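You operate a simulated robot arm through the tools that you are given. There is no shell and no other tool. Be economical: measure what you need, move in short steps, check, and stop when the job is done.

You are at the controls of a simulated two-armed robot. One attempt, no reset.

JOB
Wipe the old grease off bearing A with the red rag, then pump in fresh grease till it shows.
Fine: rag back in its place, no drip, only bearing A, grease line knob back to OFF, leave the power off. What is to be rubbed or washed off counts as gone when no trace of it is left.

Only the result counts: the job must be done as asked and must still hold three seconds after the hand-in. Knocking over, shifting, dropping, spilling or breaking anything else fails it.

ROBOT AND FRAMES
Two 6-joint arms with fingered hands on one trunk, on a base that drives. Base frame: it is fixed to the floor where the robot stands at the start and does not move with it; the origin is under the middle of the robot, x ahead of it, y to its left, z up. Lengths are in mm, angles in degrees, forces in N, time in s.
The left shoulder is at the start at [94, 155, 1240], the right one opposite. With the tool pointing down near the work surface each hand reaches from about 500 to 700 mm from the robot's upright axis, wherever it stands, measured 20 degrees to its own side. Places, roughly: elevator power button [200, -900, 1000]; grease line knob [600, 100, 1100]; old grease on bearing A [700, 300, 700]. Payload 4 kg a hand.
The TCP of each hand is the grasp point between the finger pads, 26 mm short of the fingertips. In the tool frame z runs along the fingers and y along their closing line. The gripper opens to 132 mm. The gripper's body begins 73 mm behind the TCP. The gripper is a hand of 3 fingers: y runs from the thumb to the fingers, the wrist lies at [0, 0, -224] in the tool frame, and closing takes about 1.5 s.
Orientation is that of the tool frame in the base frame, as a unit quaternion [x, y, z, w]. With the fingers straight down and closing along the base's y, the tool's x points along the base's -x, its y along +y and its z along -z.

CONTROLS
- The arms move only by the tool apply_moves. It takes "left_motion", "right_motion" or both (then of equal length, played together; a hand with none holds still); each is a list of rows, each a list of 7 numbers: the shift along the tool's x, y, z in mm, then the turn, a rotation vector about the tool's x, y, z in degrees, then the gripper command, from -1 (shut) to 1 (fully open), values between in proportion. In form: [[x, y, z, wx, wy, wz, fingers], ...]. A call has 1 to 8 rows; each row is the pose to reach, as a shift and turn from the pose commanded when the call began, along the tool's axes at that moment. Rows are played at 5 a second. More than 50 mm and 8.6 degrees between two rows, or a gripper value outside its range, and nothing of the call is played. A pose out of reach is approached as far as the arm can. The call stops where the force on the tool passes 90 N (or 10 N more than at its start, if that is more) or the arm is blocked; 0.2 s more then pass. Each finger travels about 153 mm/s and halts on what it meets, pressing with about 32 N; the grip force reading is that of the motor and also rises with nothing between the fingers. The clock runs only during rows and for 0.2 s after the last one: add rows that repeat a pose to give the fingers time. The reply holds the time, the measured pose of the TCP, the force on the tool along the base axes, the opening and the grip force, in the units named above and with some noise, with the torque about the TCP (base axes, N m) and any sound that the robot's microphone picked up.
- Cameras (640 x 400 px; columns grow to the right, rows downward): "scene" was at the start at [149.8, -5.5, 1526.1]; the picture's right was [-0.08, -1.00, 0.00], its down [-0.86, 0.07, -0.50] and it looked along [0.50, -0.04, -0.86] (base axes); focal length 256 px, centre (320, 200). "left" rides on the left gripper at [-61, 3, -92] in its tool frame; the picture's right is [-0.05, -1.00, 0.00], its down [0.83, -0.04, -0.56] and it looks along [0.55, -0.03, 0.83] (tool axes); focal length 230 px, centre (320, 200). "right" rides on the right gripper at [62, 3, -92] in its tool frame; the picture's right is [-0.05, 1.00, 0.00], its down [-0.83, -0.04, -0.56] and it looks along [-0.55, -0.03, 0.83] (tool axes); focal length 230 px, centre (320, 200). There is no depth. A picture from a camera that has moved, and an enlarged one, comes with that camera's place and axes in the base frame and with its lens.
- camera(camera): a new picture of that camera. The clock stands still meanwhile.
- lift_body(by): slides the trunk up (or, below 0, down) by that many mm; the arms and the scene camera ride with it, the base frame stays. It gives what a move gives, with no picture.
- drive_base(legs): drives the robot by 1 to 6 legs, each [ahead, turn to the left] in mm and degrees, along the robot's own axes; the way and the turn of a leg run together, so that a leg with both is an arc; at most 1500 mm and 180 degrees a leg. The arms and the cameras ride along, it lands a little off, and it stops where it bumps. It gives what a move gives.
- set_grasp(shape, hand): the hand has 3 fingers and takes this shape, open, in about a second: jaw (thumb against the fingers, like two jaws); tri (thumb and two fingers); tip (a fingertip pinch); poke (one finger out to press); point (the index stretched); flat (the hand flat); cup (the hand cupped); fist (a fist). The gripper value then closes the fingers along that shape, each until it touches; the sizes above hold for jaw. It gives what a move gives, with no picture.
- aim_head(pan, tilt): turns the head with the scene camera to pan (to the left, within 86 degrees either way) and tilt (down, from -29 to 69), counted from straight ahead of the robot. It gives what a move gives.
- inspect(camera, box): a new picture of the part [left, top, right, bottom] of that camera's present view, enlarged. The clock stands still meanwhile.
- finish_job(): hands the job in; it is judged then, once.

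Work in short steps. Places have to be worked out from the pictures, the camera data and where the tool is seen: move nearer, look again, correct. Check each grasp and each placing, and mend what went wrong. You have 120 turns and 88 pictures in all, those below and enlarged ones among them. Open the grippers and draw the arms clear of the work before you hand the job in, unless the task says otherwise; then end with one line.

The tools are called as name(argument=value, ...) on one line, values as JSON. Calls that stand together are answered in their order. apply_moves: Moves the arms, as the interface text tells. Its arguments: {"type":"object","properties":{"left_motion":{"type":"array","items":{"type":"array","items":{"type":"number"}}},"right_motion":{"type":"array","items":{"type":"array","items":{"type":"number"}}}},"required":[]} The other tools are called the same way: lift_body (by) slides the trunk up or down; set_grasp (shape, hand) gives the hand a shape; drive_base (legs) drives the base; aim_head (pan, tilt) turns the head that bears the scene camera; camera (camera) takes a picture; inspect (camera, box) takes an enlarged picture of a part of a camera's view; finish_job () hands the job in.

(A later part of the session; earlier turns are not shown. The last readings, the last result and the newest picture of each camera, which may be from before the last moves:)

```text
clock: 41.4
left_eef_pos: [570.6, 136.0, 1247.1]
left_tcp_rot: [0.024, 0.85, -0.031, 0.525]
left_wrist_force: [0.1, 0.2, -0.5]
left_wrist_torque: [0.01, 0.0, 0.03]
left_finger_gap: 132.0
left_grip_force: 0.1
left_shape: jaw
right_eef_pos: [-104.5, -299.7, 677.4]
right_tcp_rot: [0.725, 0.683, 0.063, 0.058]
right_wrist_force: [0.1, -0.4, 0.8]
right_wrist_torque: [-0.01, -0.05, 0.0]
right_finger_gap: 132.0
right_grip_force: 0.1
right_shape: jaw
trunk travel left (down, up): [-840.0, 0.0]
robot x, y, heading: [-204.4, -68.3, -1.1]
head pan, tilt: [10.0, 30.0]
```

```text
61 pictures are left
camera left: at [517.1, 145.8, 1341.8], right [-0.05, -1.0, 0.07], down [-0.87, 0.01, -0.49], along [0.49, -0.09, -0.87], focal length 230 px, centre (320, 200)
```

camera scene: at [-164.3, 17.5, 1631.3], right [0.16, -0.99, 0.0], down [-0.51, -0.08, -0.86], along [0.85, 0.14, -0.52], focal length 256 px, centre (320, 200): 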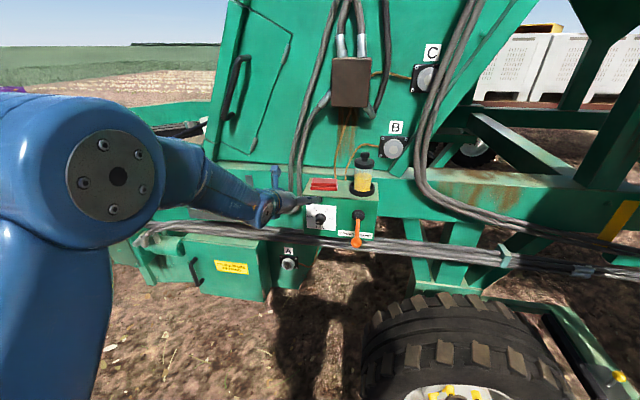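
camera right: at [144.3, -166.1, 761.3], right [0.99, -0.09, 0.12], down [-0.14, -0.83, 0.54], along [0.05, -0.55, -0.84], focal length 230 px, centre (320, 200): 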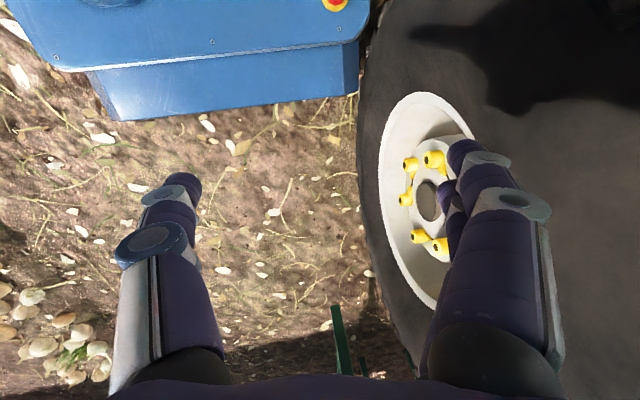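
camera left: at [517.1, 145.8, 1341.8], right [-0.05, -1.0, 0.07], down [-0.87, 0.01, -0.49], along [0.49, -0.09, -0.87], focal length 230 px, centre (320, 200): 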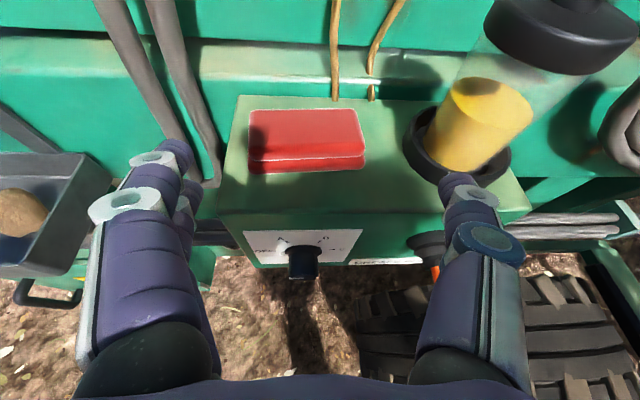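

Rag refined: x 632–679, y 90–186, centre y 138. I narrow the jaw to ~119 mm and drive 75 mm forward to hover over it.

apply_moves(left_motion=[[0, 0, 0, 0, 0, 0, 0.8], [0, 0, 0, 0, 0, 0, 0.8]])

drive_base(legs=[[75, 0]])

camera(camera="left")

inspect(camera="scene", box=[240, 140, 400, 240])

```text
clock: 42.0
left_eef_pos: [553.5, 136.1, 1257.0]
left_tcp_rot: [0.038, 0.846, -0.027, 0.531]
left_wrist_force: [-0.2, -0.8, -0.3]
left_wrist_torque: [-0.01, 0.01, 0.01]
left_finger_gap: 119.1
left_grip_force: 0.0
left_shape: jaw
right_eef_pos: [-115.4, -298.8, 677.8]
right_tcp_rot: [0.725, 0.682, 0.069, 0.063]
right_wrist_force: [0.9, -0.4, 0.5]
right_wrist_torque: [-0.01, 0.01, 0.01]
right_finger_gap: 132.0
right_grip_force: 0.0
right_shape: jaw
trunk travel left (down, up): [-840.0, 0.0]
robot x, y, heading: [-203.0, -69.5, -1.3]
head pan, tilt: [10.0, 30.0]
```

```text
clock: 43.0
left_eef_pos: [607.9, 132.4, 1269.2]
left_tcp_rot: [0.036, 0.842, -0.029, 0.538]
left_wrist_force: [0.5, -0.4, -0.2]
left_wrist_torque: [-0.01, 0.07, -0.02]
left_finger_gap: 119.1
left_grip_force: 0.0
left_shape: jaw
right_eef_pos: [-51.2, -301.7, 680.3]
right_tcp_rot: [0.724, 0.682, 0.073, 0.068]
right_wrist_force: [-1.3, 0.3, 0.0]
right_wrist_torque: [-0.01, -0.02, 0.01]
right_finger_gap: 132.1
right_grip_force: 0.0
right_shape: jaw
trunk travel left (down, up): [-840.0, 0.0]
robot x, y, heading: [-132.6, -70.7, -1.5]
head pan, tilt: [10.0, 30.0]
```

```text
60 pictures are left
camera left: at [551.9, 141.9, 1363.5], right [-0.07, -1.0, 0.06], down [-0.85, 0.03, -0.52], along [0.52, -0.09, -0.85], focal length 230 px, centre (320, 200)
```

left: 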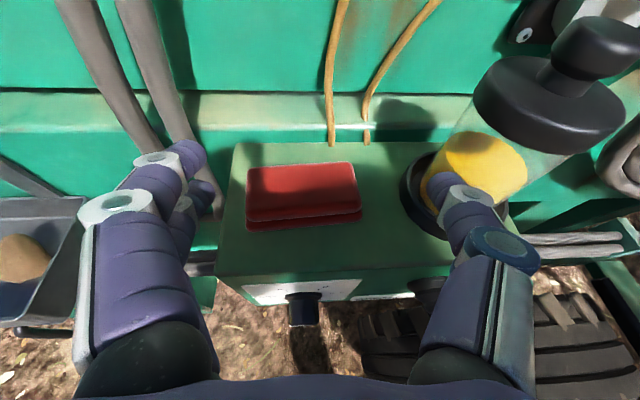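

```text
4.00 times, centred on (320, 190) of scene
camera zoom: at [16.7, -60.5, 1633.9], right [0.15, -0.99, 0.0], down [-0.5, -0.07, -0.87], along [0.86, 0.13, -0.5], focal length 1022 px, centre (320, 240)
```

zoom: 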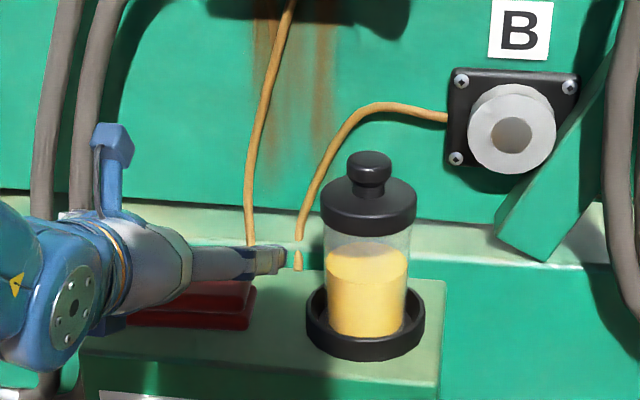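

I go to hover at about (645,140,1240).

apply_moves(left_motion=[[5, 6, 22, 0, 0, 0, 0.8], [11, 12, 45, 0, 0, 0, 0.8], [11, 12, 45, 0, 0, 0, 0.8]])

camera(camera="left")

```text
clock: 43.8
left_eef_pos: [638.1, 140.6, 1243.7]
left_tcp_rot: [0.037, 0.84, -0.03, 0.541]
left_wrist_force: [0.1, -0.3, -0.3]
left_wrist_torque: [-0.03, -0.02, 0.01]
left_finger_gap: 118.9
left_grip_force: 0.0
left_shape: jaw
right_eef_pos: [-54.4, -301.2, 679.8]
right_tcp_rot: [0.724, 0.682, 0.076, 0.07]
right_wrist_force: [0.1, -0.1, -0.1]
right_wrist_torque: [0.02, 0.02, -0.01]
right_finger_gap: 132.0
right_grip_force: 0.1
right_shape: jaw
trunk travel left (down, up): [-840.0, 0.0]
robot x, y, heading: [-129.9, -72.8, -1.4]
head pan, tilt: [10.0, 30.0]
```

```text
58 pictures are left
camera left: at [580.8, 149.6, 1338.6], right [-0.07, -1.0, 0.06], down [-0.85, 0.03, -0.53], along [0.52, -0.09, -0.85], focal length 230 px, centre (320, 200)
```

left: 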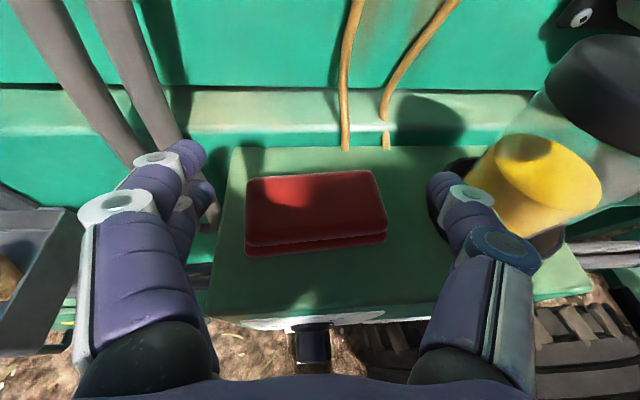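

Jaws straddle the rag in y, clear of the reservoir. I lower ~34 mm straight down in small steps, watching the force.

apply_moves(left_motion=[[9, 0, 5, 0, 0, 0, 0.8], [18, 0, 10, 0, 0, 0, 0.8], [25, 0, 14, 0, 0, 0, 0.8], [30, 0, 17, 0, 0, 0, 0.8], [30, 0, 17, 0, 0, 0, 0.8]])

camera(camera="left")

inspect(camera="scene", box=[240, 160, 400, 260])

```text
clock: 45.0
left_eef_pos: [648.5, 141.3, 1207.7]
left_tcp_rot: [0.039, 0.841, -0.034, 0.538]
left_wrist_force: [-0.2, 0.6, 0.5]
left_wrist_torque: [0.01, -0.02, 0.01]
left_finger_gap: 119.0
left_grip_force: 0.2
left_shape: jaw
right_eef_pos: [-51.3, -302.5, 679.8]
right_tcp_rot: [0.725, 0.681, 0.074, 0.069]
right_wrist_force: [-0.1, 0.0, 0.3]
right_wrist_torque: [0.02, -0.03, 0.03]
right_finger_gap: 132.0
right_grip_force: 0.1
right_shape: jaw
trunk travel left (down, up): [-840.0, 0.0]
robot x, y, heading: [-130.6, -70.3, -1.3]
head pan, tilt: [10.0, 30.0]
```

```text
57 pictures are left
camera left: at [590.5, 151.4, 1301.9], right [-0.08, -0.99, 0.06], down [-0.85, 0.04, -0.52], along [0.52, -0.09, -0.85], focal length 230 px, centre (320, 200)
```

left: 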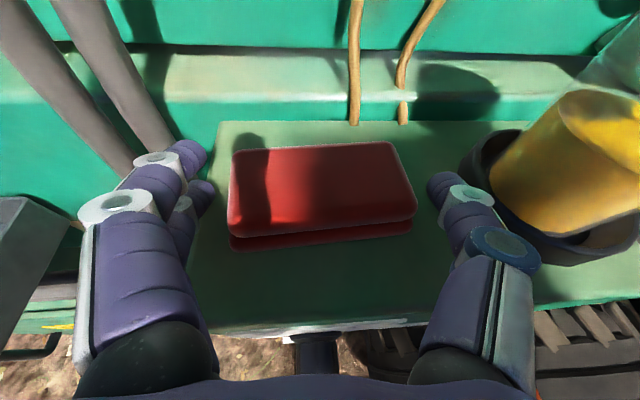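

```text
4.00 times, centred on (320, 210) of scene
camera zoom: at [41.9, -61.0, 1631.3], right [0.15, -0.99, 0.0], down [-0.51, -0.07, -0.86], along [0.85, 0.13, -0.52], focal length 1022 px, centre (320, 160)
```

zoom: 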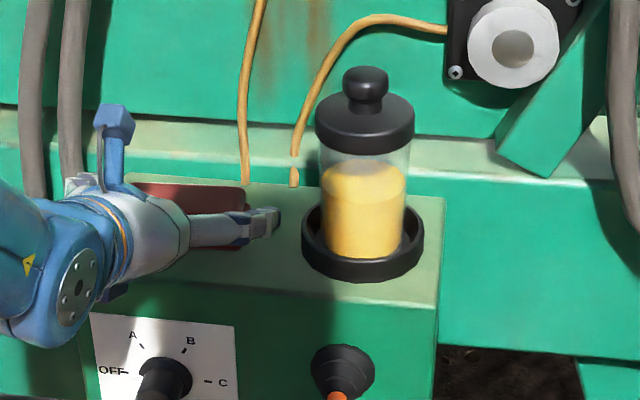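

No contact yet. I lower a further 6 mm in fine steps to find the surface.

apply_moves(left_motion=[[2.7, 0, 1.2, 0, 0, 0, 0.8], [5.4, 0, 2.5, 0, 0, 0, 0.8], [5.4, 0, 2.5, 0, 0, 0, 0.8]])

inspect(camera="left", box=[200, 100, 520, 300])

```text
clock: 45.8
left_eef_pos: [646.8, 140.9, 1204.1]
left_tcp_rot: [0.04, 0.84, -0.033, 0.54]
left_wrist_force: [2.6, -0.1, 9.8]
left_wrist_torque: [0.7, -0.25, -0.18]
left_finger_gap: 118.7
left_grip_force: 0.1
left_shape: jaw
right_eef_pos: [-53.3, -301.6, 680.1]
right_tcp_rot: [0.724, 0.682, 0.074, 0.068]
right_wrist_force: [0.5, 0.2, 1.0]
right_wrist_torque: [0.01, 0.02, 0.01]
right_finger_gap: 132.0
right_grip_force: 0.0
right_shape: jaw
trunk travel left (down, up): [-840.0, 0.0]
robot x, y, heading: [-130.2, -75.7, -1.3]
head pan, tilt: [10.0, 30.0]
```

```text
2.00 times, centred on (360, 200) of left
camera zoom: at [590.4, 151.1, 1298.2], right [-0.08, -0.99, 0.06], down [-0.85, 0.04, -0.52], along [0.52, -0.09, -0.85], focal length 460 px, centre (240, 200)
```

zoom: 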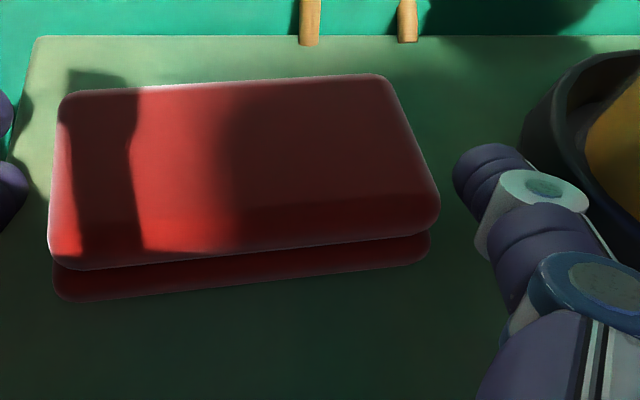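

Surface found (≈10 N at TCP z 1204). I raise 2.5 mm, draw back 10 mm so the rag sticks out past the tips, and close.

apply_moves(left_motion=[[1.9, -0.9, -10, 0, 0, 0, 0.8], [1.9, -0.9, -10, 0, 0, 0, 0.5], [1.9, -0.9, -10, 0, 0, 0, 0.2], [1.9, -0.9, -10, 0, 0, 0, -0.2], [1.9, -0.9, -10, 0, 0, 0, -0.6], [1.9, -0.9, -10, 0, 0, 0, -1], [1.9, -0.9, -10, 0, 0, 0, -1], [1.9, -0.9, -10, 0, 0, 0, -1]])

camera(camera="left")

```text
clock: 47.6
left_eef_pos: [640.4, 147.6, 1206.1]
left_tcp_rot: [0.038, 0.842, -0.034, 0.538]
left_wrist_force: [1.8, 9.8, 6.0]
left_wrist_torque: [-0.09, -0.02, 0.3]
left_finger_gap: 96.4
left_grip_force: 32.3
left_shape: jaw
left hand out of reach, approached as far as the arm can: row 1, 2, 3, 4, 5, 6, 7, 8
right_eef_pos: [-52.5, -299.8, 680.3]
right_tcp_rot: [0.724, 0.682, 0.073, 0.07]
right_wrist_force: [-0.7, 0.6, 0.0]
right_wrist_torque: [-0.01, 0.0, -0.01]
right_finger_gap: 132.1
right_grip_force: 0.2
right_shape: jaw
trunk travel left (down, up): [-840.0, 0.0]
robot x, y, heading: [-127.8, -69.0, -1.5]
head pan, tilt: [10.0, 30.0]
```

```text
54 pictures are left
camera left: at [583.0, 157.9, 1299.5], right [-0.08, -0.99, 0.06], down [-0.85, 0.04, -0.52], along [0.52, -0.1, -0.85], focal length 230 px, centre (320, 200)
```

left: 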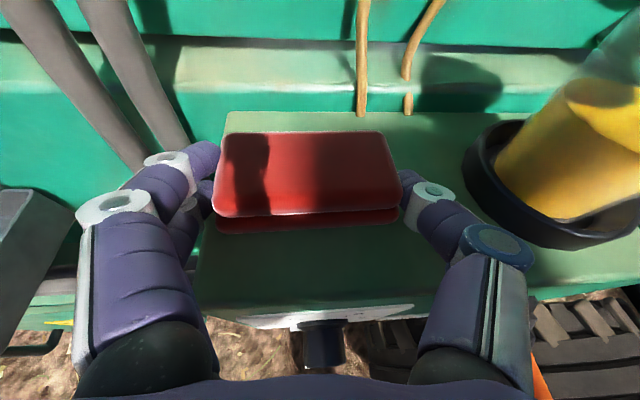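

Gripped (gap 96, 32 N); the rag slid ~10 mm left in closing, which I'll correct when putting it back. Lift straight up.

apply_moves(left_motion=[[-18, 0, -8, 0, 0, 0, -1], [-36, 0, -17, 0, 0, 0, -1], [-54, 0, -25, 0, 0, 0, -1], [-54, 0, -25, 0, 0, 0, -1]])

camera(camera="left")

```text
clock: 48.6
left_eef_pos: [641.4, 145.8, 1263.9]
left_tcp_rot: [0.036, 0.841, -0.028, 0.539]
left_wrist_force: [-0.1, 0.1, -1.0]
left_wrist_torque: [-0.01, 0.01, 0.0]
left_finger_gap: 96.0
left_grip_force: 32.3
left_shape: jaw
right_eef_pos: [-52.3, -302.1, 678.4]
right_tcp_rot: [0.725, 0.682, 0.073, 0.069]
right_wrist_force: [-0.4, -0.5, -0.1]
right_wrist_torque: [0.01, 0.01, -0.03]
right_finger_gap: 131.8
right_grip_force: 0.1
right_shape: jaw
trunk travel left (down, up): [-840.0, 0.0]
robot x, y, heading: [-132.6, -72.7, -1.7]
head pan, tilt: [10.0, 30.0]
```

```text
53 pictures are left
camera left: at [583.8, 155.1, 1358.1], right [-0.07, -1.0, 0.06], down [-0.85, 0.03, -0.52], along [0.52, -0.08, -0.85], focal length 230 px, centre (320, 200)
```

left: 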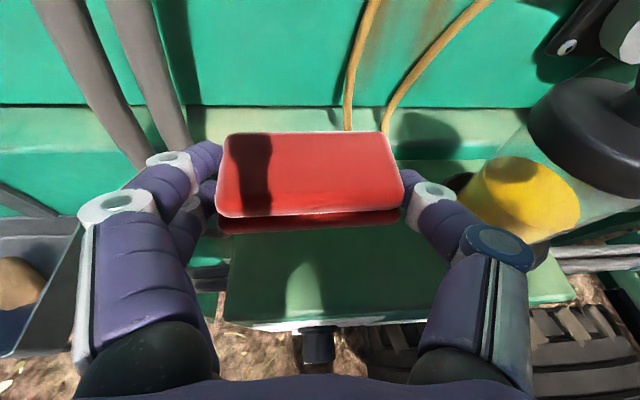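

The rag is held firmly. I back off 250 mm, and raise the right hand so it clears the base when the trunk is lowered.

drive_base(legs=[[-250, 0]])

apply_moves(right_motion=[[0, 33, -35, 1.4, 0, 0, 1], [0, 66, -70, 2.8, 0, 0, 1], [0, 98, -106, 4.2, 0, 0, 1], [0, 131, -141, 5.6, 0, 0, 1], [0, 164, -177, 7, 0, 0, 1], [0, 196, -212, 8.4, 0, 0, 1], [0, 229, -247, 10, 0, 0, 1], [0, 262, -283, 11.5, 0, 0, 1]])

lift_body(by=-490)

drive_base(legs=[[0, 10.5]])

aim_head(pan=10, tilt=25)

camera(camera="scene")

```text
clock: 50.4
left_eef_pos: [390.3, 152.1, 1262.5]
left_tcp_rot: [0.037, 0.842, -0.029, 0.538]
left_wrist_force: [0.4, -0.1, -0.6]
left_wrist_torque: [-0.02, 0.0, -0.02]
left_finger_gap: 96.1
left_grip_force: 32.0
left_shape: jaw
right_eef_pos: [-305.0, -294.9, 679.6]
right_tcp_rot: [0.725, 0.681, 0.074, 0.068]
right_wrist_force: [-0.4, 0.5, 0.6]
right_wrist_torque: [-0.02, 0.0, -0.02]
right_finger_gap: 132.0
right_grip_force: 0.1
right_shape: jaw
trunk travel left (down, up): [-840.0, 0.0]
robot x, y, heading: [-380.7, -66.6, -1.8]
head pan, tilt: [10.0, 30.0]
```

```text
clock: 52.2
left_eef_pos: [365.1, 151.1, 1278.8]
left_tcp_rot: [0.042, 0.836, -0.03, 0.546]
left_wrist_force: [0.5, 0.5, -0.5]
left_wrist_torque: [-0.01, 0.01, -0.03]
left_finger_gap: 95.9
left_grip_force: 32.3
left_shape: jaw
right_eef_pos: [-59.5, -318.4, 1005.3]
right_tcp_rot: [0.728, 0.685, 0.023, 0.008]
right_wrist_force: [0.0, 0.2, 0.6]
right_wrist_torque: [-0.02, -0.02, 0.0]
right_finger_gap: 131.9
right_grip_force: 0.0
right_shape: jaw
right hand out of reach, approached as far as the arm can: row 4, 5, 6, 7, 8
trunk travel left (down, up): [-840.0, 0.0]
robot x, y, heading: [-381.8, -65.5, -1.6]
head pan, tilt: [10.0, 30.0]
```

```text
refused: -490 is not a number from -400 to 400
```

```text
clock: 53.4
left_eef_pos: [316.3, 283.0, 1276.0]
left_tcp_rot: [-0.038, 0.837, 0.019, 0.546]
left_wrist_force: [0.1, 0.9, 0.1]
left_wrist_torque: [-0.04, 0.02, -0.02]
left_finger_gap: 95.9
left_grip_force: 31.6
left_shape: jaw
right_eef_pos: [-17.1, -257.6, 1002.2]
right_tcp_rot: [0.665, 0.746, 0.019, 0.006]
right_wrist_force: [0.2, 0.0, -0.5]
right_wrist_torque: [-0.03, 0.01, -0.02]
right_finger_gap: 131.9
right_grip_force: 0.0
right_shape: jaw
trunk travel left (down, up): [-840.0, 0.0]
robot x, y, heading: [-379.0, -66.8, 8.6]
head pan, tilt: [10.0, 30.0]
```

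```text
clock: 54.0
left_eef_pos: [296.5, 278.2, 1288.5]
left_tcp_rot: [-0.025, 0.833, 0.022, 0.552]
left_wrist_force: [-0.1, 0.6, -1.3]
left_wrist_torque: [-0.01, -0.03, -0.01]
left_finger_gap: 96.1
left_grip_force: 31.3
left_shape: jaw
right_eef_pos: [5.1, -260.2, 1013.2]
right_tcp_rot: [0.67, 0.74, 0.047, 0.037]
right_wrist_force: [0.2, 0.5, -1.1]
right_wrist_torque: [0.01, 0.02, 0.0]
right_finger_gap: 132.2
right_grip_force: 0.1
right_shape: jaw
trunk travel left (down, up): [-840.0, 0.0]
robot x, y, heading: [-383.6, -65.9, 8.6]
head pan, tilt: [10.0, 25.0]
```

```text
52 pictures are left
camera scene: at [-209.5, -22.3, 1638.6], right [0.32, -0.95, 0.0], down [-0.42, -0.14, -0.9], along [0.85, 0.29, -0.44], focal length 256 px, centre (320, 200)
```

scene: 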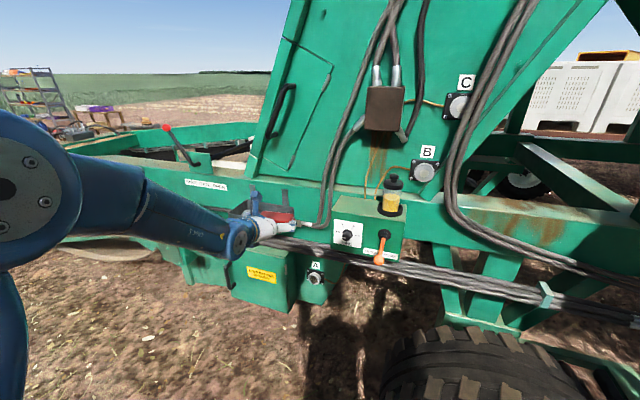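

The trunk slides at most 400 per call. I lower 400 and look at the bearing with the left camera.

lift_body(by=-400)

lift_body(by=-100)

camera(camera="scene")

camera(camera="left")

```text
clock: 57.9
left_eef_pos: [294.1, 278.1, 890.7]
left_tcp_rot: [-0.028, 0.832, 0.021, 0.553]
left_wrist_force: [0.8, -1.2, 0.5]
left_wrist_torque: [0.0, 0.03, 0.02]
left_finger_gap: 96.0
left_grip_force: 31.9
left_shape: jaw
right_eef_pos: [-9.3, -261.6, 610.8]
right_tcp_rot: [0.669, 0.742, 0.041, 0.03]
right_wrist_force: [0.4, -0.2, -0.2]
right_wrist_torque: [0.0, 0.03, -0.02]
right_finger_gap: 132.3
right_grip_force: 0.0
right_shape: jaw
trunk travel left (down, up): [-440.0, 400.0]
robot x, y, heading: [-380.2, -69.4, 8.8]
head pan, tilt: [10.0, 25.0]
```

```text
clock: 59.2
left_eef_pos: [292.3, 277.4, 790.8]
left_tcp_rot: [-0.029, 0.832, 0.021, 0.553]
left_wrist_force: [-0.2, 0.1, 0.5]
left_wrist_torque: [0.01, 0.01, -0.01]
left_finger_gap: 95.9
left_grip_force: 31.6
left_shape: jaw
right_eef_pos: [-13.2, -261.3, 510.1]
right_tcp_rot: [0.667, 0.743, 0.039, 0.027]
right_wrist_force: [-0.5, 0.4, 0.6]
right_wrist_torque: [0.01, -0.01, 0.01]
right_finger_gap: 132.0
right_grip_force: 0.1
right_shape: jaw
trunk travel left (down, up): [-340.0, 500.0]
robot x, y, heading: [-382.4, -67.4, 8.8]
head pan, tilt: [10.0, 25.0]
```

```text
51 pictures are left
camera scene: at [-222.4, -26.2, 1139.3], right [0.32, -0.95, 0.0], down [-0.42, -0.14, -0.9], along [0.85, 0.29, -0.44], focal length 256 px, centre (320, 200)
```

scene: 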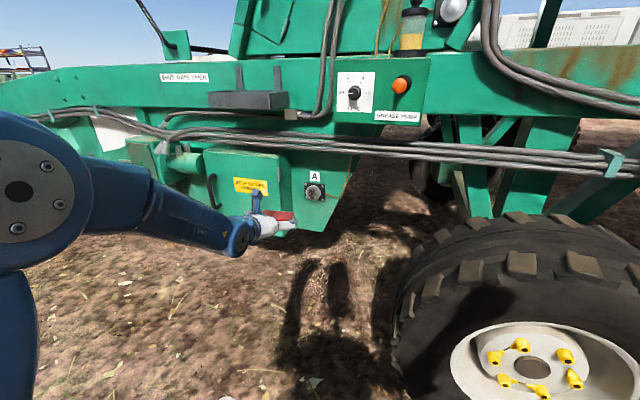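

```text
50 pictures are left
camera left: at [232.1, 275.9, 882.7], right [0.09, -0.99, 0.04], down [-0.83, -0.1, -0.55], along [0.55, 0.01, -0.83], focal length 230 px, centre (320, 200)
```

left: 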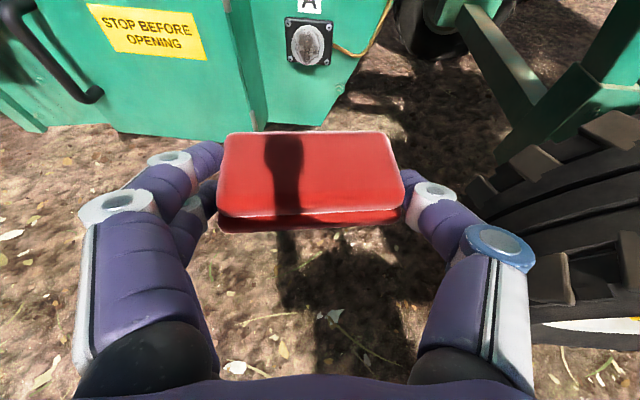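

Bearing A estimated near (738,331,683). I lower 85 mm more and drive 290 mm forward along the present heading, then look again.

lift_body(by=-85)

drive_base(legs=[[290, 0]])

camera(camera="left")

camera(camera="scene")

```text
clock: 60.4
left_eef_pos: [293.0, 278.7, 705.4]
left_tcp_rot: [-0.03, 0.832, 0.021, 0.553]
left_wrist_force: [-0.4, 0.6, -0.3]
left_wrist_torque: [-0.01, 0.02, -0.02]
left_finger_gap: 95.9
left_grip_force: 32.0
left_shape: jaw
right_eef_pos: [-16.4, -261.2, 425.2]
right_tcp_rot: [0.668, 0.743, 0.038, 0.025]
right_wrist_force: [-0.4, -0.1, 0.3]
right_wrist_torque: [0.02, 0.0, 0.03]
right_finger_gap: 132.0
right_grip_force: 0.0
right_shape: jaw
trunk travel left (down, up): [-255.0, 585.0]
robot x, y, heading: [-382.4, -67.7, 8.5]
head pan, tilt: [10.0, 25.0]
```

```text
clock: 62.4
left_eef_pos: [571.3, 321.1, 706.1]
left_tcp_rot: [-0.031, 0.831, 0.022, 0.555]
left_wrist_force: [0.8, -0.3, -1.9]
left_wrist_torque: [0.01, 0.04, 0.0]
left_finger_gap: 96.1
left_grip_force: 32.2
left_shape: jaw
right_eef_pos: [262.7, -217.8, 425.8]
right_tcp_rot: [0.667, 0.744, 0.037, 0.025]
right_wrist_force: [-18.9, -3.6, 6.5]
right_wrist_torque: [-0.05, -0.21, -0.18]
right_finger_gap: 130.3
right_grip_force: 0.1
right_shape: jaw
trunk travel left (down, up): [-255.0, 585.0]
robot x, y, heading: [-105.9, -26.1, 8.7]
head pan, tilt: [10.0, 25.0]
```

```text
49 pictures are left
camera left: at [509.3, 319.7, 798.6], right [0.1, -0.99, 0.05], down [-0.83, -0.11, -0.55], along [0.56, 0.01, -0.83], focal length 230 px, centre (320, 200)
```

left: 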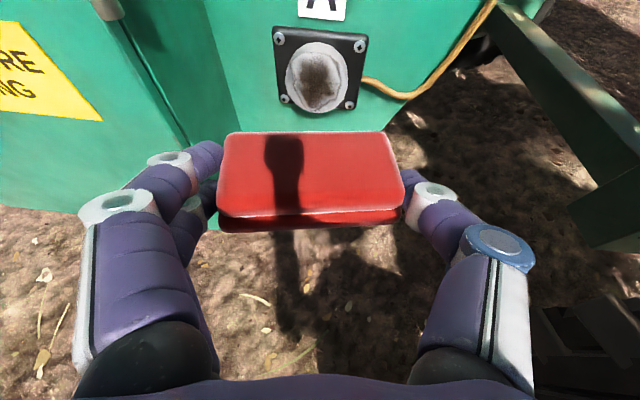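

```text
48 pictures are left
camera scene: at [53.3, 16.7, 1054.5], right [0.32, -0.95, 0.0], down [-0.42, -0.14, -0.9], along [0.85, 0.29, -0.44], focal length 256 px, centre (320, 200)
```

scene: 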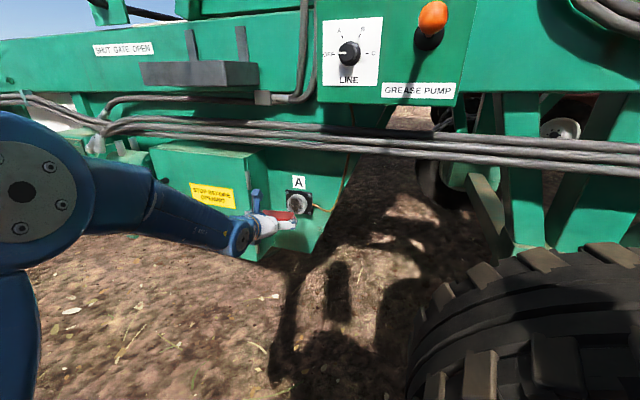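

The right hand brushed the tyre; I draw it back 100 mm while moving the left hand to hover in front of bearing A.

apply_moves(left_motion=[[0, 4, 20, 1, 0, 0.4, -1], [0, 8, 40, 2.6, 0, 1, -1], [0.6, 13, 66, 4, 0, 1.6, -1], [0.6, 13, 66, 4, 0, 1.6, -1]], right_motion=[[0, -30, 0, 0, 0, 0, 1], [0, -60, 0, 0, 0, 0, 1], [0, -100, 0, 0, 0, 0, 1], [0, -100, 0, 0, 0, 0, 1]])

camera(camera="left")

inspect(camera="scene", box=[220, 160, 380, 260])

```text
clock: 63.4
left_eef_pos: [619.9, 337.8, 695.0]
left_tcp_rot: [0.0, 0.827, 0.001, 0.562]
left_wrist_force: [0.4, -0.3, -0.3]
left_wrist_torque: [0.01, 0.05, 0.01]
left_finger_gap: 95.8
left_grip_force: 31.7
left_shape: jaw
right_eef_pos: [275.0, -219.9, 434.6]
right_tcp_rot: [0.671, 0.738, 0.056, 0.045]
right_wrist_force: [-39.9, 3.4, -5.5]
right_wrist_torque: [0.0, 0.22, 0.35]
right_finger_gap: 130.8
right_grip_force: 0.1
right_shape: jaw
right hand out of reach, approached as far as the arm can: row 1, 2, 3, 4
trunk travel left (down, up): [-255.0, 585.0]
robot x, y, heading: [-106.0, -24.6, 8.8]
head pan, tilt: [10.0, 25.0]
```

```text
47 pictures are left
camera left: at [556.6, 340.2, 786.3], right [0.02, -1.0, 0.05], down [-0.82, -0.04, -0.57], along [0.57, -0.03, -0.82], focal length 230 px, centre (320, 200)
```

left: 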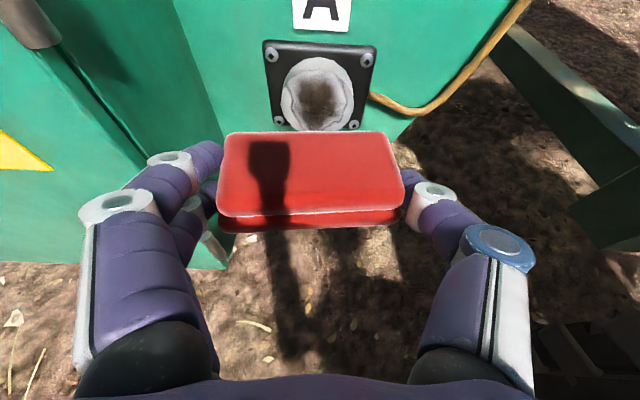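

```text
4.00 times, centred on (300, 210) of scene
camera zoom: at [52.9, 16.7, 1054.5], right [0.32, -0.95, 0.0], down [-0.42, -0.14, -0.9], along [0.85, 0.29, -0.44], focal length 1022 px, centre (400, 160)
```

zoom: 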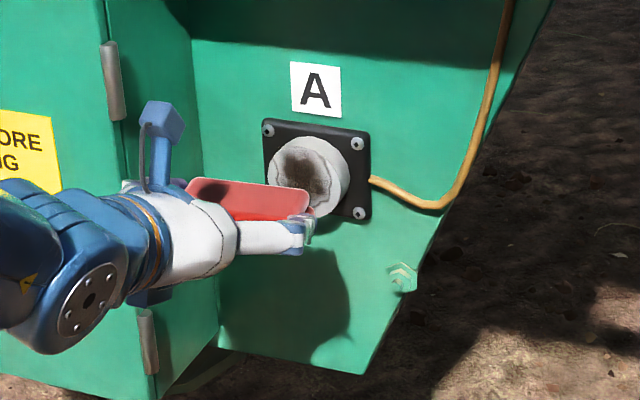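

Right hand still presses the tyre because it's near its inner reach limit. I back off 100 mm, raise the trunk 150 mm to give both arms more room, then lower the hands and shut the right one.

drive_base(legs=[[-100, 0]])

lift_body(by=150)

apply_moves(left_motion=[[35, 0, 14, 0, 0, 0, -1], [70, 0, 28, 0, 0, 0, -1], [105, 0, 41, 0, 0, 0, -1], [140, 0, 55, 0, 0, 0, -1], [140, 0, 55, 0, 0, 0, -1]], right_motion=[[0, -20, 35, 2, 0, 0, 0.5], [0, -45, 75, 4, 0, 0, 0], [0, -70, 115, 5, 0, 0, -0.5], [0, -100, 150, 6, 0, 0, -1], [0, -130, 170, 6, 0, 0, -1]])

```text
clock: 64.5
left_eef_pos: [519.8, 322.1, 696.1]
left_tcp_rot: [0.001, 0.827, 0.002, 0.562]
left_wrist_force: [0.0, -0.1, -0.4]
left_wrist_torque: [0.02, 0.05, -0.02]
left_finger_gap: 96.0
left_grip_force: 31.9
left_shape: jaw
right_eef_pos: [178.3, -235.6, 435.4]
right_tcp_rot: [0.67, 0.739, 0.057, 0.046]
right_wrist_force: [-0.2, 0.4, -0.6]
right_wrist_torque: [0.02, 0.0, -0.01]
right_finger_gap: 131.8
right_grip_force: 0.0
right_shape: jaw
trunk travel left (down, up): [-255.0, 585.0]
robot x, y, heading: [-205.4, -39.0, 8.9]
head pan, tilt: [10.0, 25.0]
```

```text
clock: 66.3
left_eef_pos: [510.4, 319.2, 858.0]
left_tcp_rot: [0.001, 0.822, 0.002, 0.569]
left_wrist_force: [0.4, 0.2, -1.0]
left_wrist_torque: [-0.01, 0.02, 0.01]
left_finger_gap: 95.8
left_grip_force: 32.2
left_shape: jaw
right_eef_pos: [197.1, -237.7, 595.4]
right_tcp_rot: [0.674, 0.731, 0.078, 0.069]
right_wrist_force: [0.7, 0.2, 0.4]
right_wrist_torque: [0.03, 0.0, 0.02]
right_finger_gap: 132.1
right_grip_force: 0.0
right_shape: jaw
trunk travel left (down, up): [-405.0, 435.0]
robot x, y, heading: [-204.2, -40.4, 8.8]
head pan, tilt: [10.0, 25.0]
```

```text
clock: 67.5
left_eef_pos: [510.7, 321.2, 708.3]
left_tcp_rot: [0.001, 0.823, 0.003, 0.569]
left_wrist_force: [-0.7, 0.1, 0.0]
left_wrist_torque: [-0.02, 0.03, 0.03]
left_finger_gap: 95.9
left_grip_force: 32.0
left_shape: jaw
right_eef_pos: [74.1, -244.5, 400.4]
right_tcp_rot: [0.672, 0.74, 0.025, 0.016]
right_wrist_force: [0.9, -1.0, -0.3]
right_wrist_torque: [-0.02, 0.0, -0.01]
right_finger_gap: 0.0
right_grip_force: 31.9
right_shape: jaw
right hand out of reach, approached as far as the arm can: row 1
trunk travel left (down, up): [-405.0, 435.0]
robot x, y, heading: [-200.6, -40.2, 8.9]
head pan, tilt: [10.0, 25.0]
```

Both arms have room now. Drive forward 125 mm and view.

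drive_base(legs=[[125, 0]])

camera(camera="left")

inspect(camera="scene", box=[220, 160, 380, 260])

```text
clock: 68.7
left_eef_pos: [633.2, 341.0, 707.4]
left_tcp_rot: [0.001, 0.823, 0.003, 0.568]
left_wrist_force: [-0.4, -0.2, -1.4]
left_wrist_torque: [-0.03, 0.01, 0.02]
left_finger_gap: 95.9
left_grip_force: 32.3
left_shape: jaw
right_eef_pos: [197.4, -225.0, 401.0]
right_tcp_rot: [0.671, 0.741, 0.023, 0.015]
right_wrist_force: [-0.5, 0.1, -0.2]
right_wrist_torque: [-0.02, 0.05, -0.01]
right_finger_gap: 0.0
right_grip_force: 31.9
right_shape: jaw
trunk travel left (down, up): [-405.0, 435.0]
robot x, y, heading: [-83.2, -20.0, 8.8]
head pan, tilt: [10.0, 25.0]
```

```text
45 pictures are left
camera left: at [569.1, 343.7, 797.1], right [0.02, -1.0, 0.04], down [-0.81, -0.04, -0.58], along [0.58, -0.02, -0.81], focal length 230 px, centre (320, 200)
```

left: 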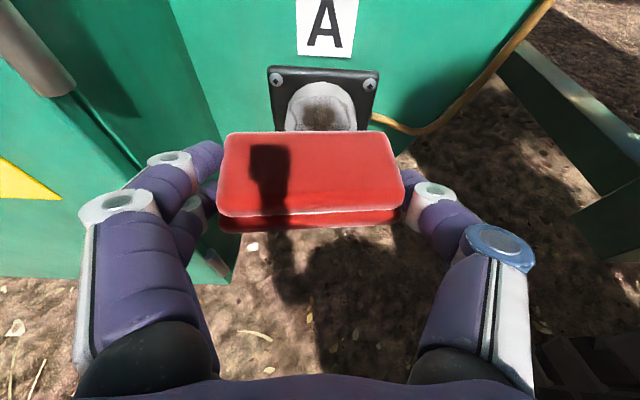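

```text
4.00 times, centred on (300, 210) of scene
camera zoom: at [82.3, 20.9, 1203.9], right [0.32, -0.95, 0.0], down [-0.42, -0.14, -0.9], along [0.85, 0.29, -0.44], focal length 1022 px, centre (400, 160)
```

zoom: 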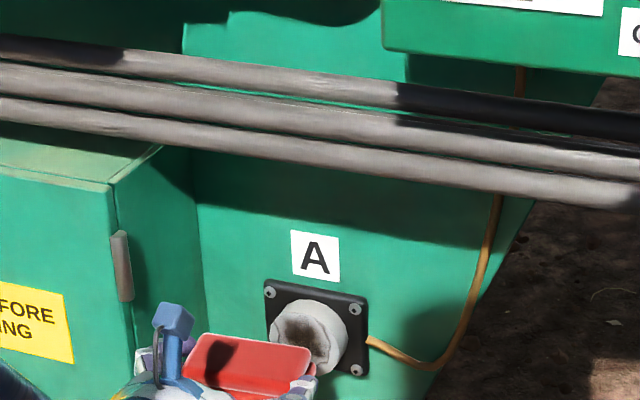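

Refined bearing face centre ≈ (765,344,660). I lower the hand 40 mm and drive 45 mm nearer.

apply_moves(left_motion=[[19, 0, 7, 0, 0, 0, -1], [37, 0, 14, 0, 0, 0, -1], [37, 0, 14, 0, 0, 0, -1]])

drive_base(legs=[[45, 0]])

camera(camera="left")

inspect(camera="scene", box=[220, 180, 380, 280])

```text
clock: 69.5
left_eef_pos: [621.0, 340.1, 682.0]
left_tcp_rot: [0.002, 0.817, 0.004, 0.576]
left_wrist_force: [-0.3, 0.6, -1.1]
left_wrist_torque: [-0.02, 0.01, 0.01]
left_finger_gap: 95.7
left_grip_force: 32.4
left_shape: jaw
right_eef_pos: [190.4, -225.6, 406.0]
right_tcp_rot: [0.671, 0.74, 0.031, 0.021]
right_wrist_force: [-1.4, -0.4, 0.3]
right_wrist_torque: [0.0, 0.02, -0.01]
right_finger_gap: 0.0
right_grip_force: 32.1
right_shape: jaw
trunk travel left (down, up): [-405.0, 435.0]
robot x, y, heading: [-81.2, -20.0, 9.0]
head pan, tilt: [10.0, 25.0]
```

```text
clock: 70.6
left_eef_pos: [639.1, 345.6, 709.4]
left_tcp_rot: [0.002, 0.807, 0.004, 0.591]
left_wrist_force: [-0.4, -0.4, -0.3]
left_wrist_torque: [0.0, 0.0, -0.02]
left_finger_gap: 95.6
left_grip_force: 32.1
left_shape: jaw
right_eef_pos: [217.7, -218.4, 417.3]
right_tcp_rot: [0.67, 0.74, 0.043, 0.033]
right_wrist_force: [0.3, -0.1, 0.1]
right_wrist_torque: [0.0, -0.01, 0.01]
right_finger_gap: 0.1
right_grip_force: 32.5
right_shape: jaw
trunk travel left (down, up): [-405.0, 435.0]
robot x, y, heading: [-37.6, -16.1, 8.8]
head pan, tilt: [10.0, 25.0]
stopped in leg 1: the robot was blocked; the commanded pose is now the measured one
```

```text
43 pictures are left
camera left: at [570.6, 347.6, 795.6], right [0.02, -1.0, 0.04], down [-0.78, -0.04, -0.63], along [0.63, -0.02, -0.78], focal length 230 px, centre (320, 200)
```

left: 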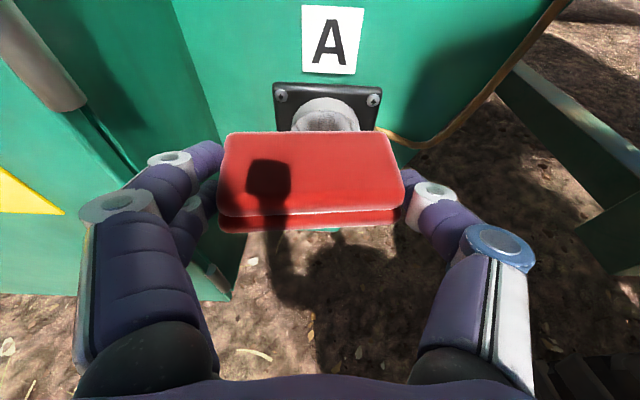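

```text
4.00 times, centred on (300, 230) of scene
camera zoom: at [122.7, 31.9, 1204.1], right [0.32, -0.95, 0.0], down [-0.42, -0.14, -0.9], along [0.85, 0.29, -0.44], focal length 1022 px, centre (400, 80)
```

zoom: 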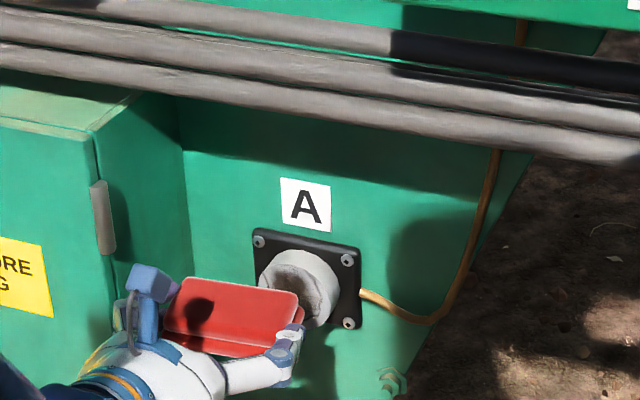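

Blocked again somewhere along the arm. I look at the full scene view toward the left arm.

aim_head(pan=35, tilt=40)

camera(camera="scene")

```text
clock: 71.5
left_eef_pos: [639.7, 347.0, 708.9]
left_tcp_rot: [0.001, 0.806, 0.005, 0.591]
left_wrist_force: [-0.1, 0.2, -1.0]
left_wrist_torque: [0.03, 0.01, 0.0]
left_finger_gap: 95.9
left_grip_force: 31.7
left_shape: jaw
right_eef_pos: [217.1, -219.1, 416.7]
right_tcp_rot: [0.67, 0.74, 0.043, 0.032]
right_wrist_force: [-0.2, 0.0, 0.8]
right_wrist_torque: [-0.03, -0.03, 0.0]
right_finger_gap: 0.1
right_grip_force: 31.8
right_shape: jaw
trunk travel left (down, up): [-405.0, 435.0]
robot x, y, heading: [-39.4, -10.8, 8.8]
head pan, tilt: [35.0, 40.0]
```

```text
41 pictures are left
camera scene: at [96.2, 61.2, 1181.2], right [0.69, -0.72, -0.01], down [-0.48, -0.45, -0.76], along [0.54, 0.53, -0.66], focal length 256 px, centre (320, 200)
```

scene: 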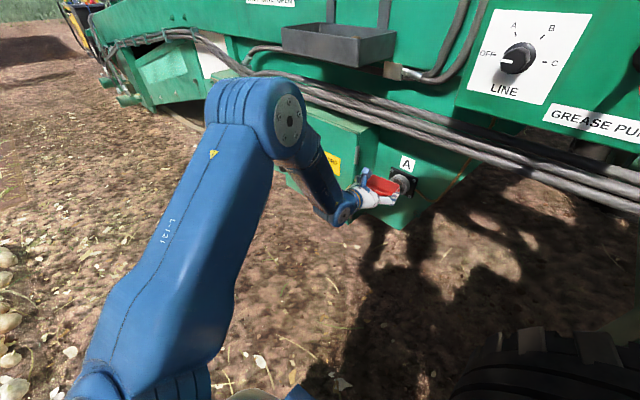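

The elbow, pushed forward by the raised trunk, met the cable bundle. I back off, swing the right hand out to the side (clear of base and tyre), and then lower the trunk again partway.

drive_base(legs=[[-90, 0]])

apply_moves(right_motion=[[-40, 0, -10, 0, 0, 0, -1], [-80, -5, -20, 0, 0, 0, -1], [-120, -15, -30, 0, 0, 0, -1], [-160, -28, -38, 0, 0, 0, -1], [-200, -40, -44, 0, 0, 0, -1], [-235, -52, -44, 0, 0, 0, -1], [-263, -61, -44, 0, 0, 0, -1]])

lift_body(by=-110)

```text
clock: 72.6
left_eef_pos: [551.6, 328.1, 710.1]
left_tcp_rot: [0.003, 0.806, 0.005, 0.592]
left_wrist_force: [-0.1, -0.6, -0.2]
left_wrist_torque: [0.02, -0.01, 0.02]
left_finger_gap: 95.6
left_grip_force: 32.0
left_shape: jaw
right_eef_pos: [129.0, -234.3, 416.0]
right_tcp_rot: [0.67, 0.74, 0.044, 0.032]
right_wrist_force: [-0.1, -0.2, -0.9]
right_wrist_torque: [0.02, -0.01, 0.03]
right_finger_gap: 0.1
right_grip_force: 32.0
right_shape: jaw
trunk travel left (down, up): [-405.0, 435.0]
robot x, y, heading: [-126.9, -24.2, 9.1]
head pan, tilt: [35.0, 40.0]
```

```text
clock: 74.2
left_eef_pos: [542.3, 328.6, 721.8]
left_tcp_rot: [0.004, 0.802, 0.006, 0.598]
left_wrist_force: [1.0, -0.2, -1.2]
left_wrist_torque: [0.0, 0.03, -0.03]
left_finger_gap: 95.8
left_grip_force: 32.1
left_shape: jaw
right_eef_pos: [77.5, -311.7, 405.9]
right_tcp_rot: [0.671, 0.739, 0.047, 0.04]
right_wrist_force: [-0.1, 0.3, 0.1]
right_wrist_torque: [-0.02, -0.02, 0.0]
right_finger_gap: 0.2
right_grip_force: 32.0
right_shape: jaw
right hand out of reach, approached as far as the arm can: row 2, 3, 4, 5, 6, 7
trunk travel left (down, up): [-405.0, 435.0]
robot x, y, heading: [-124.7, -25.2, 8.6]
head pan, tilt: [35.0, 40.0]
```

```text
clock: 75.6
left_eef_pos: [542.3, 327.1, 612.1]
left_tcp_rot: [0.003, 0.802, 0.007, 0.598]
left_wrist_force: [0.5, 0.2, -0.6]
left_wrist_torque: [-0.01, -0.01, 0.01]
left_finger_gap: 95.7
left_grip_force: 32.2
left_shape: jaw
right_eef_pos: [78.7, -312.6, 295.8]
right_tcp_rot: [0.671, 0.739, 0.047, 0.039]
right_wrist_force: [0.1, 0.2, 0.2]
right_wrist_torque: [0.0, -0.02, -0.02]
right_finger_gap: 0.0
right_grip_force: 31.7
right_shape: jaw
trunk travel left (down, up): [-295.0, 545.0]
robot x, y, heading: [-129.9, -27.3, 8.9]
head pan, tilt: [35.0, 40.0]
```

Now raise the left hand relative to the trunk and restore its pitch to ~25° so the rag lies level.

apply_moves(left_motion=[[-20, 0, -6, 0, 3, 0, -1], [-40, 0, -12, 0, 6, 0, -1], [-60, 0, -18, 0, 9, 0, -1], [-60, 0, -18, 0, 9, 0, -1]])

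camera(camera="scene")

```text
clock: 76.6
left_eef_pos: [540.7, 325.5, 674.4]
left_tcp_rot: [0.003, 0.846, 0.007, 0.533]
left_wrist_force: [-0.2, -0.3, -1.1]
left_wrist_torque: [-0.03, 0.02, 0.0]
left_finger_gap: 95.4
left_grip_force: 31.8
left_shape: jaw
right_eef_pos: [77.9, -310.3, 295.2]
right_tcp_rot: [0.67, 0.739, 0.048, 0.04]
right_wrist_force: [-0.2, 0.7, 0.6]
right_wrist_torque: [0.01, 0.02, 0.03]
right_finger_gap: 0.0
right_grip_force: 31.9
right_shape: jaw
trunk travel left (down, up): [-295.0, 545.0]
robot x, y, heading: [-121.4, -26.9, 8.8]
head pan, tilt: [35.0, 40.0]
```

```text
40 pictures are left
camera scene: at [7.5, 42.5, 1071.3], right [0.69, -0.72, -0.01], down [-0.48, -0.45, -0.76], along [0.54, 0.53, -0.65], focal length 256 px, centre (320, 200)
```

scene: 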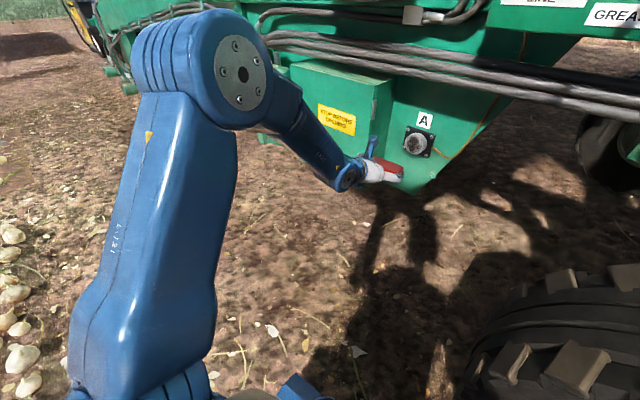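

Elbow now lies further back. Drive forward 120 mm.

drive_base(legs=[[120, 0]])

camera(camera="scene")

camera(camera="left")

```text
clock: 77.8
left_eef_pos: [661.3, 345.4, 673.4]
left_tcp_rot: [0.002, 0.846, 0.008, 0.533]
left_wrist_force: [-0.4, 0.1, -1.1]
left_wrist_torque: [-0.02, 0.01, -0.01]
left_finger_gap: 95.6
left_grip_force: 32.1
left_shape: jaw
right_eef_pos: [198.8, -292.1, 296.1]
right_tcp_rot: [0.671, 0.739, 0.048, 0.039]
right_wrist_force: [-0.5, -0.8, -0.7]
right_wrist_torque: [0.01, -0.01, 0.02]
right_finger_gap: 0.3
right_grip_force: 32.0
right_shape: jaw
trunk travel left (down, up): [-295.0, 545.0]
robot x, y, heading: [-3.9, -7.2, 8.9]
head pan, tilt: [35.0, 40.0]
```

```text
39 pictures are left
camera scene: at [127.7, 61.6, 1071.2], right [0.69, -0.72, -0.01], down [-0.48, -0.45, -0.76], along [0.54, 0.53, -0.66], focal length 256 px, centre (320, 200)
```

scene: 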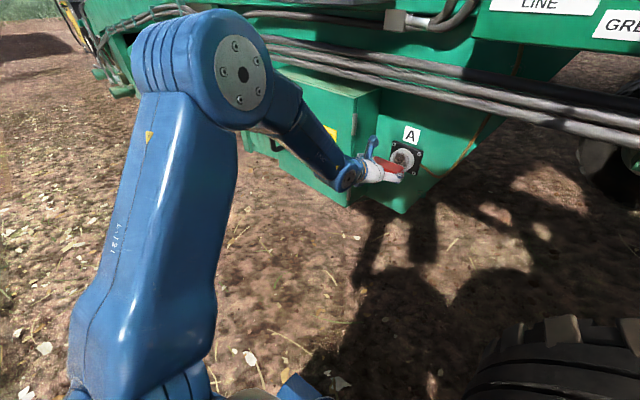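

```text
38 pictures are left
camera left: at [603.9, 346.8, 769.8], right [0.03, -1.0, 0.03], down [-0.86, -0.04, -0.51], along [0.51, -0.01, -0.86], focal length 230 px, centre (320, 200)
```

left: 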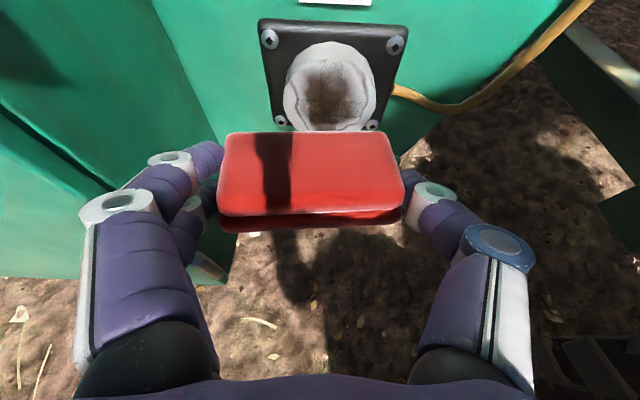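

Aligned. I advance straight along +x up to 48 mm, with finer steps at the end.

apply_moves(left_motion=[[-8.6, -2, 18, 0, 0, 0, -1], [-15, -4, 31.6, 0, 0, 0, -1], [-18, -4, 38, 0, 0, 0, -1], [-20.7, -4, 43.3, 0, 0, 0, -1], [-20.7, -4, 43.3, 0, 0, 0, -1]])

camera(camera="left")

```text
clock: 79.0
left_eef_pos: [696.5, 340.5, 689.1]
left_tcp_rot: [0.003, 0.842, 0.009, 0.54]
left_wrist_force: [-7.9, 1.6, 1.8]
left_wrist_torque: [-0.05, 0.13, -0.24]
left_finger_gap: 95.8
left_grip_force: 31.9
left_shape: jaw
right_eef_pos: [194.3, -291.6, 297.8]
right_tcp_rot: [0.67, 0.739, 0.054, 0.046]
right_wrist_force: [-0.2, -0.4, 0.1]
right_wrist_torque: [-0.01, 0.0, 0.01]
right_finger_gap: 0.0
right_grip_force: 32.2
right_shape: jaw
trunk travel left (down, up): [-295.0, 545.0]
robot x, y, heading: [-6.7, -9.7, 9.3]
head pan, tilt: [35.0, 40.0]
```

```text
37 pictures are left
camera left: at [638.1, 341.3, 783.9], right [0.03, -1.0, 0.03], down [-0.85, -0.04, -0.53], along [0.53, -0.01, -0.85], focal length 230 px, centre (320, 200)
```

left: 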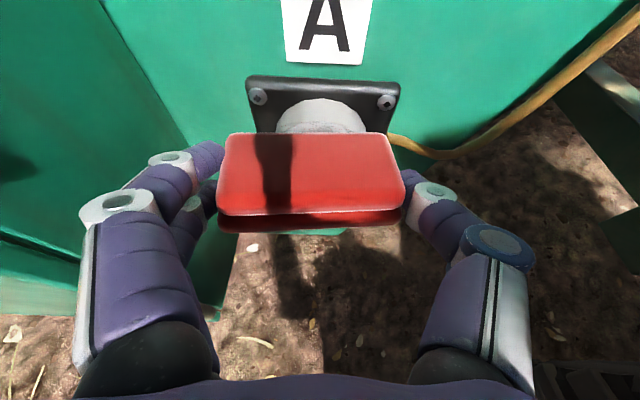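

Contact with ~8 N at TCP x≈696: the rag's edge is on the face. I rub with up/down strokes and side shifts, keeping light pressure.

apply_moves(left_motion=[[-15.7, 0, -1.7, 0, 0, 0, -1], [-29.4, 10, -8, 0, 0, 0, -1], [-2.1, 10, 4.5, 0, 0, 0, -1], [25.2, 10, 17.1, 0, 0, 0, -1], [25.2, -10, 17.1, 0, 0, 0, -1], [-2.1, -10, 4.5, 0, 0, 0, -1], [-29.4, -10, -8, 0, 0, 0, -1], [-2.1, 0, 4.5, 0, 0, 0, -1]])

```text
clock: 80.8
left_eef_pos: [699.4, 340.3, 688.9]
left_tcp_rot: [0.003, 0.841, 0.008, 0.541]
left_wrist_force: [-10.6, 1.3, 1.0]
left_wrist_torque: [-0.07, 0.13, -0.28]
left_finger_gap: 95.0
left_grip_force: 31.9
left_shape: jaw
right_eef_pos: [193.8, -292.0, 298.2]
right_tcp_rot: [0.67, 0.739, 0.055, 0.045]
right_wrist_force: [0.6, -0.2, -0.6]
right_wrist_torque: [-0.01, 0.01, -0.03]
right_finger_gap: 0.0
right_grip_force: 32.5
right_shape: jaw
trunk travel left (down, up): [-295.0, 545.0]
robot x, y, heading: [-5.1, -9.5, 8.8]
head pan, tilt: [35.0, 40.0]
```

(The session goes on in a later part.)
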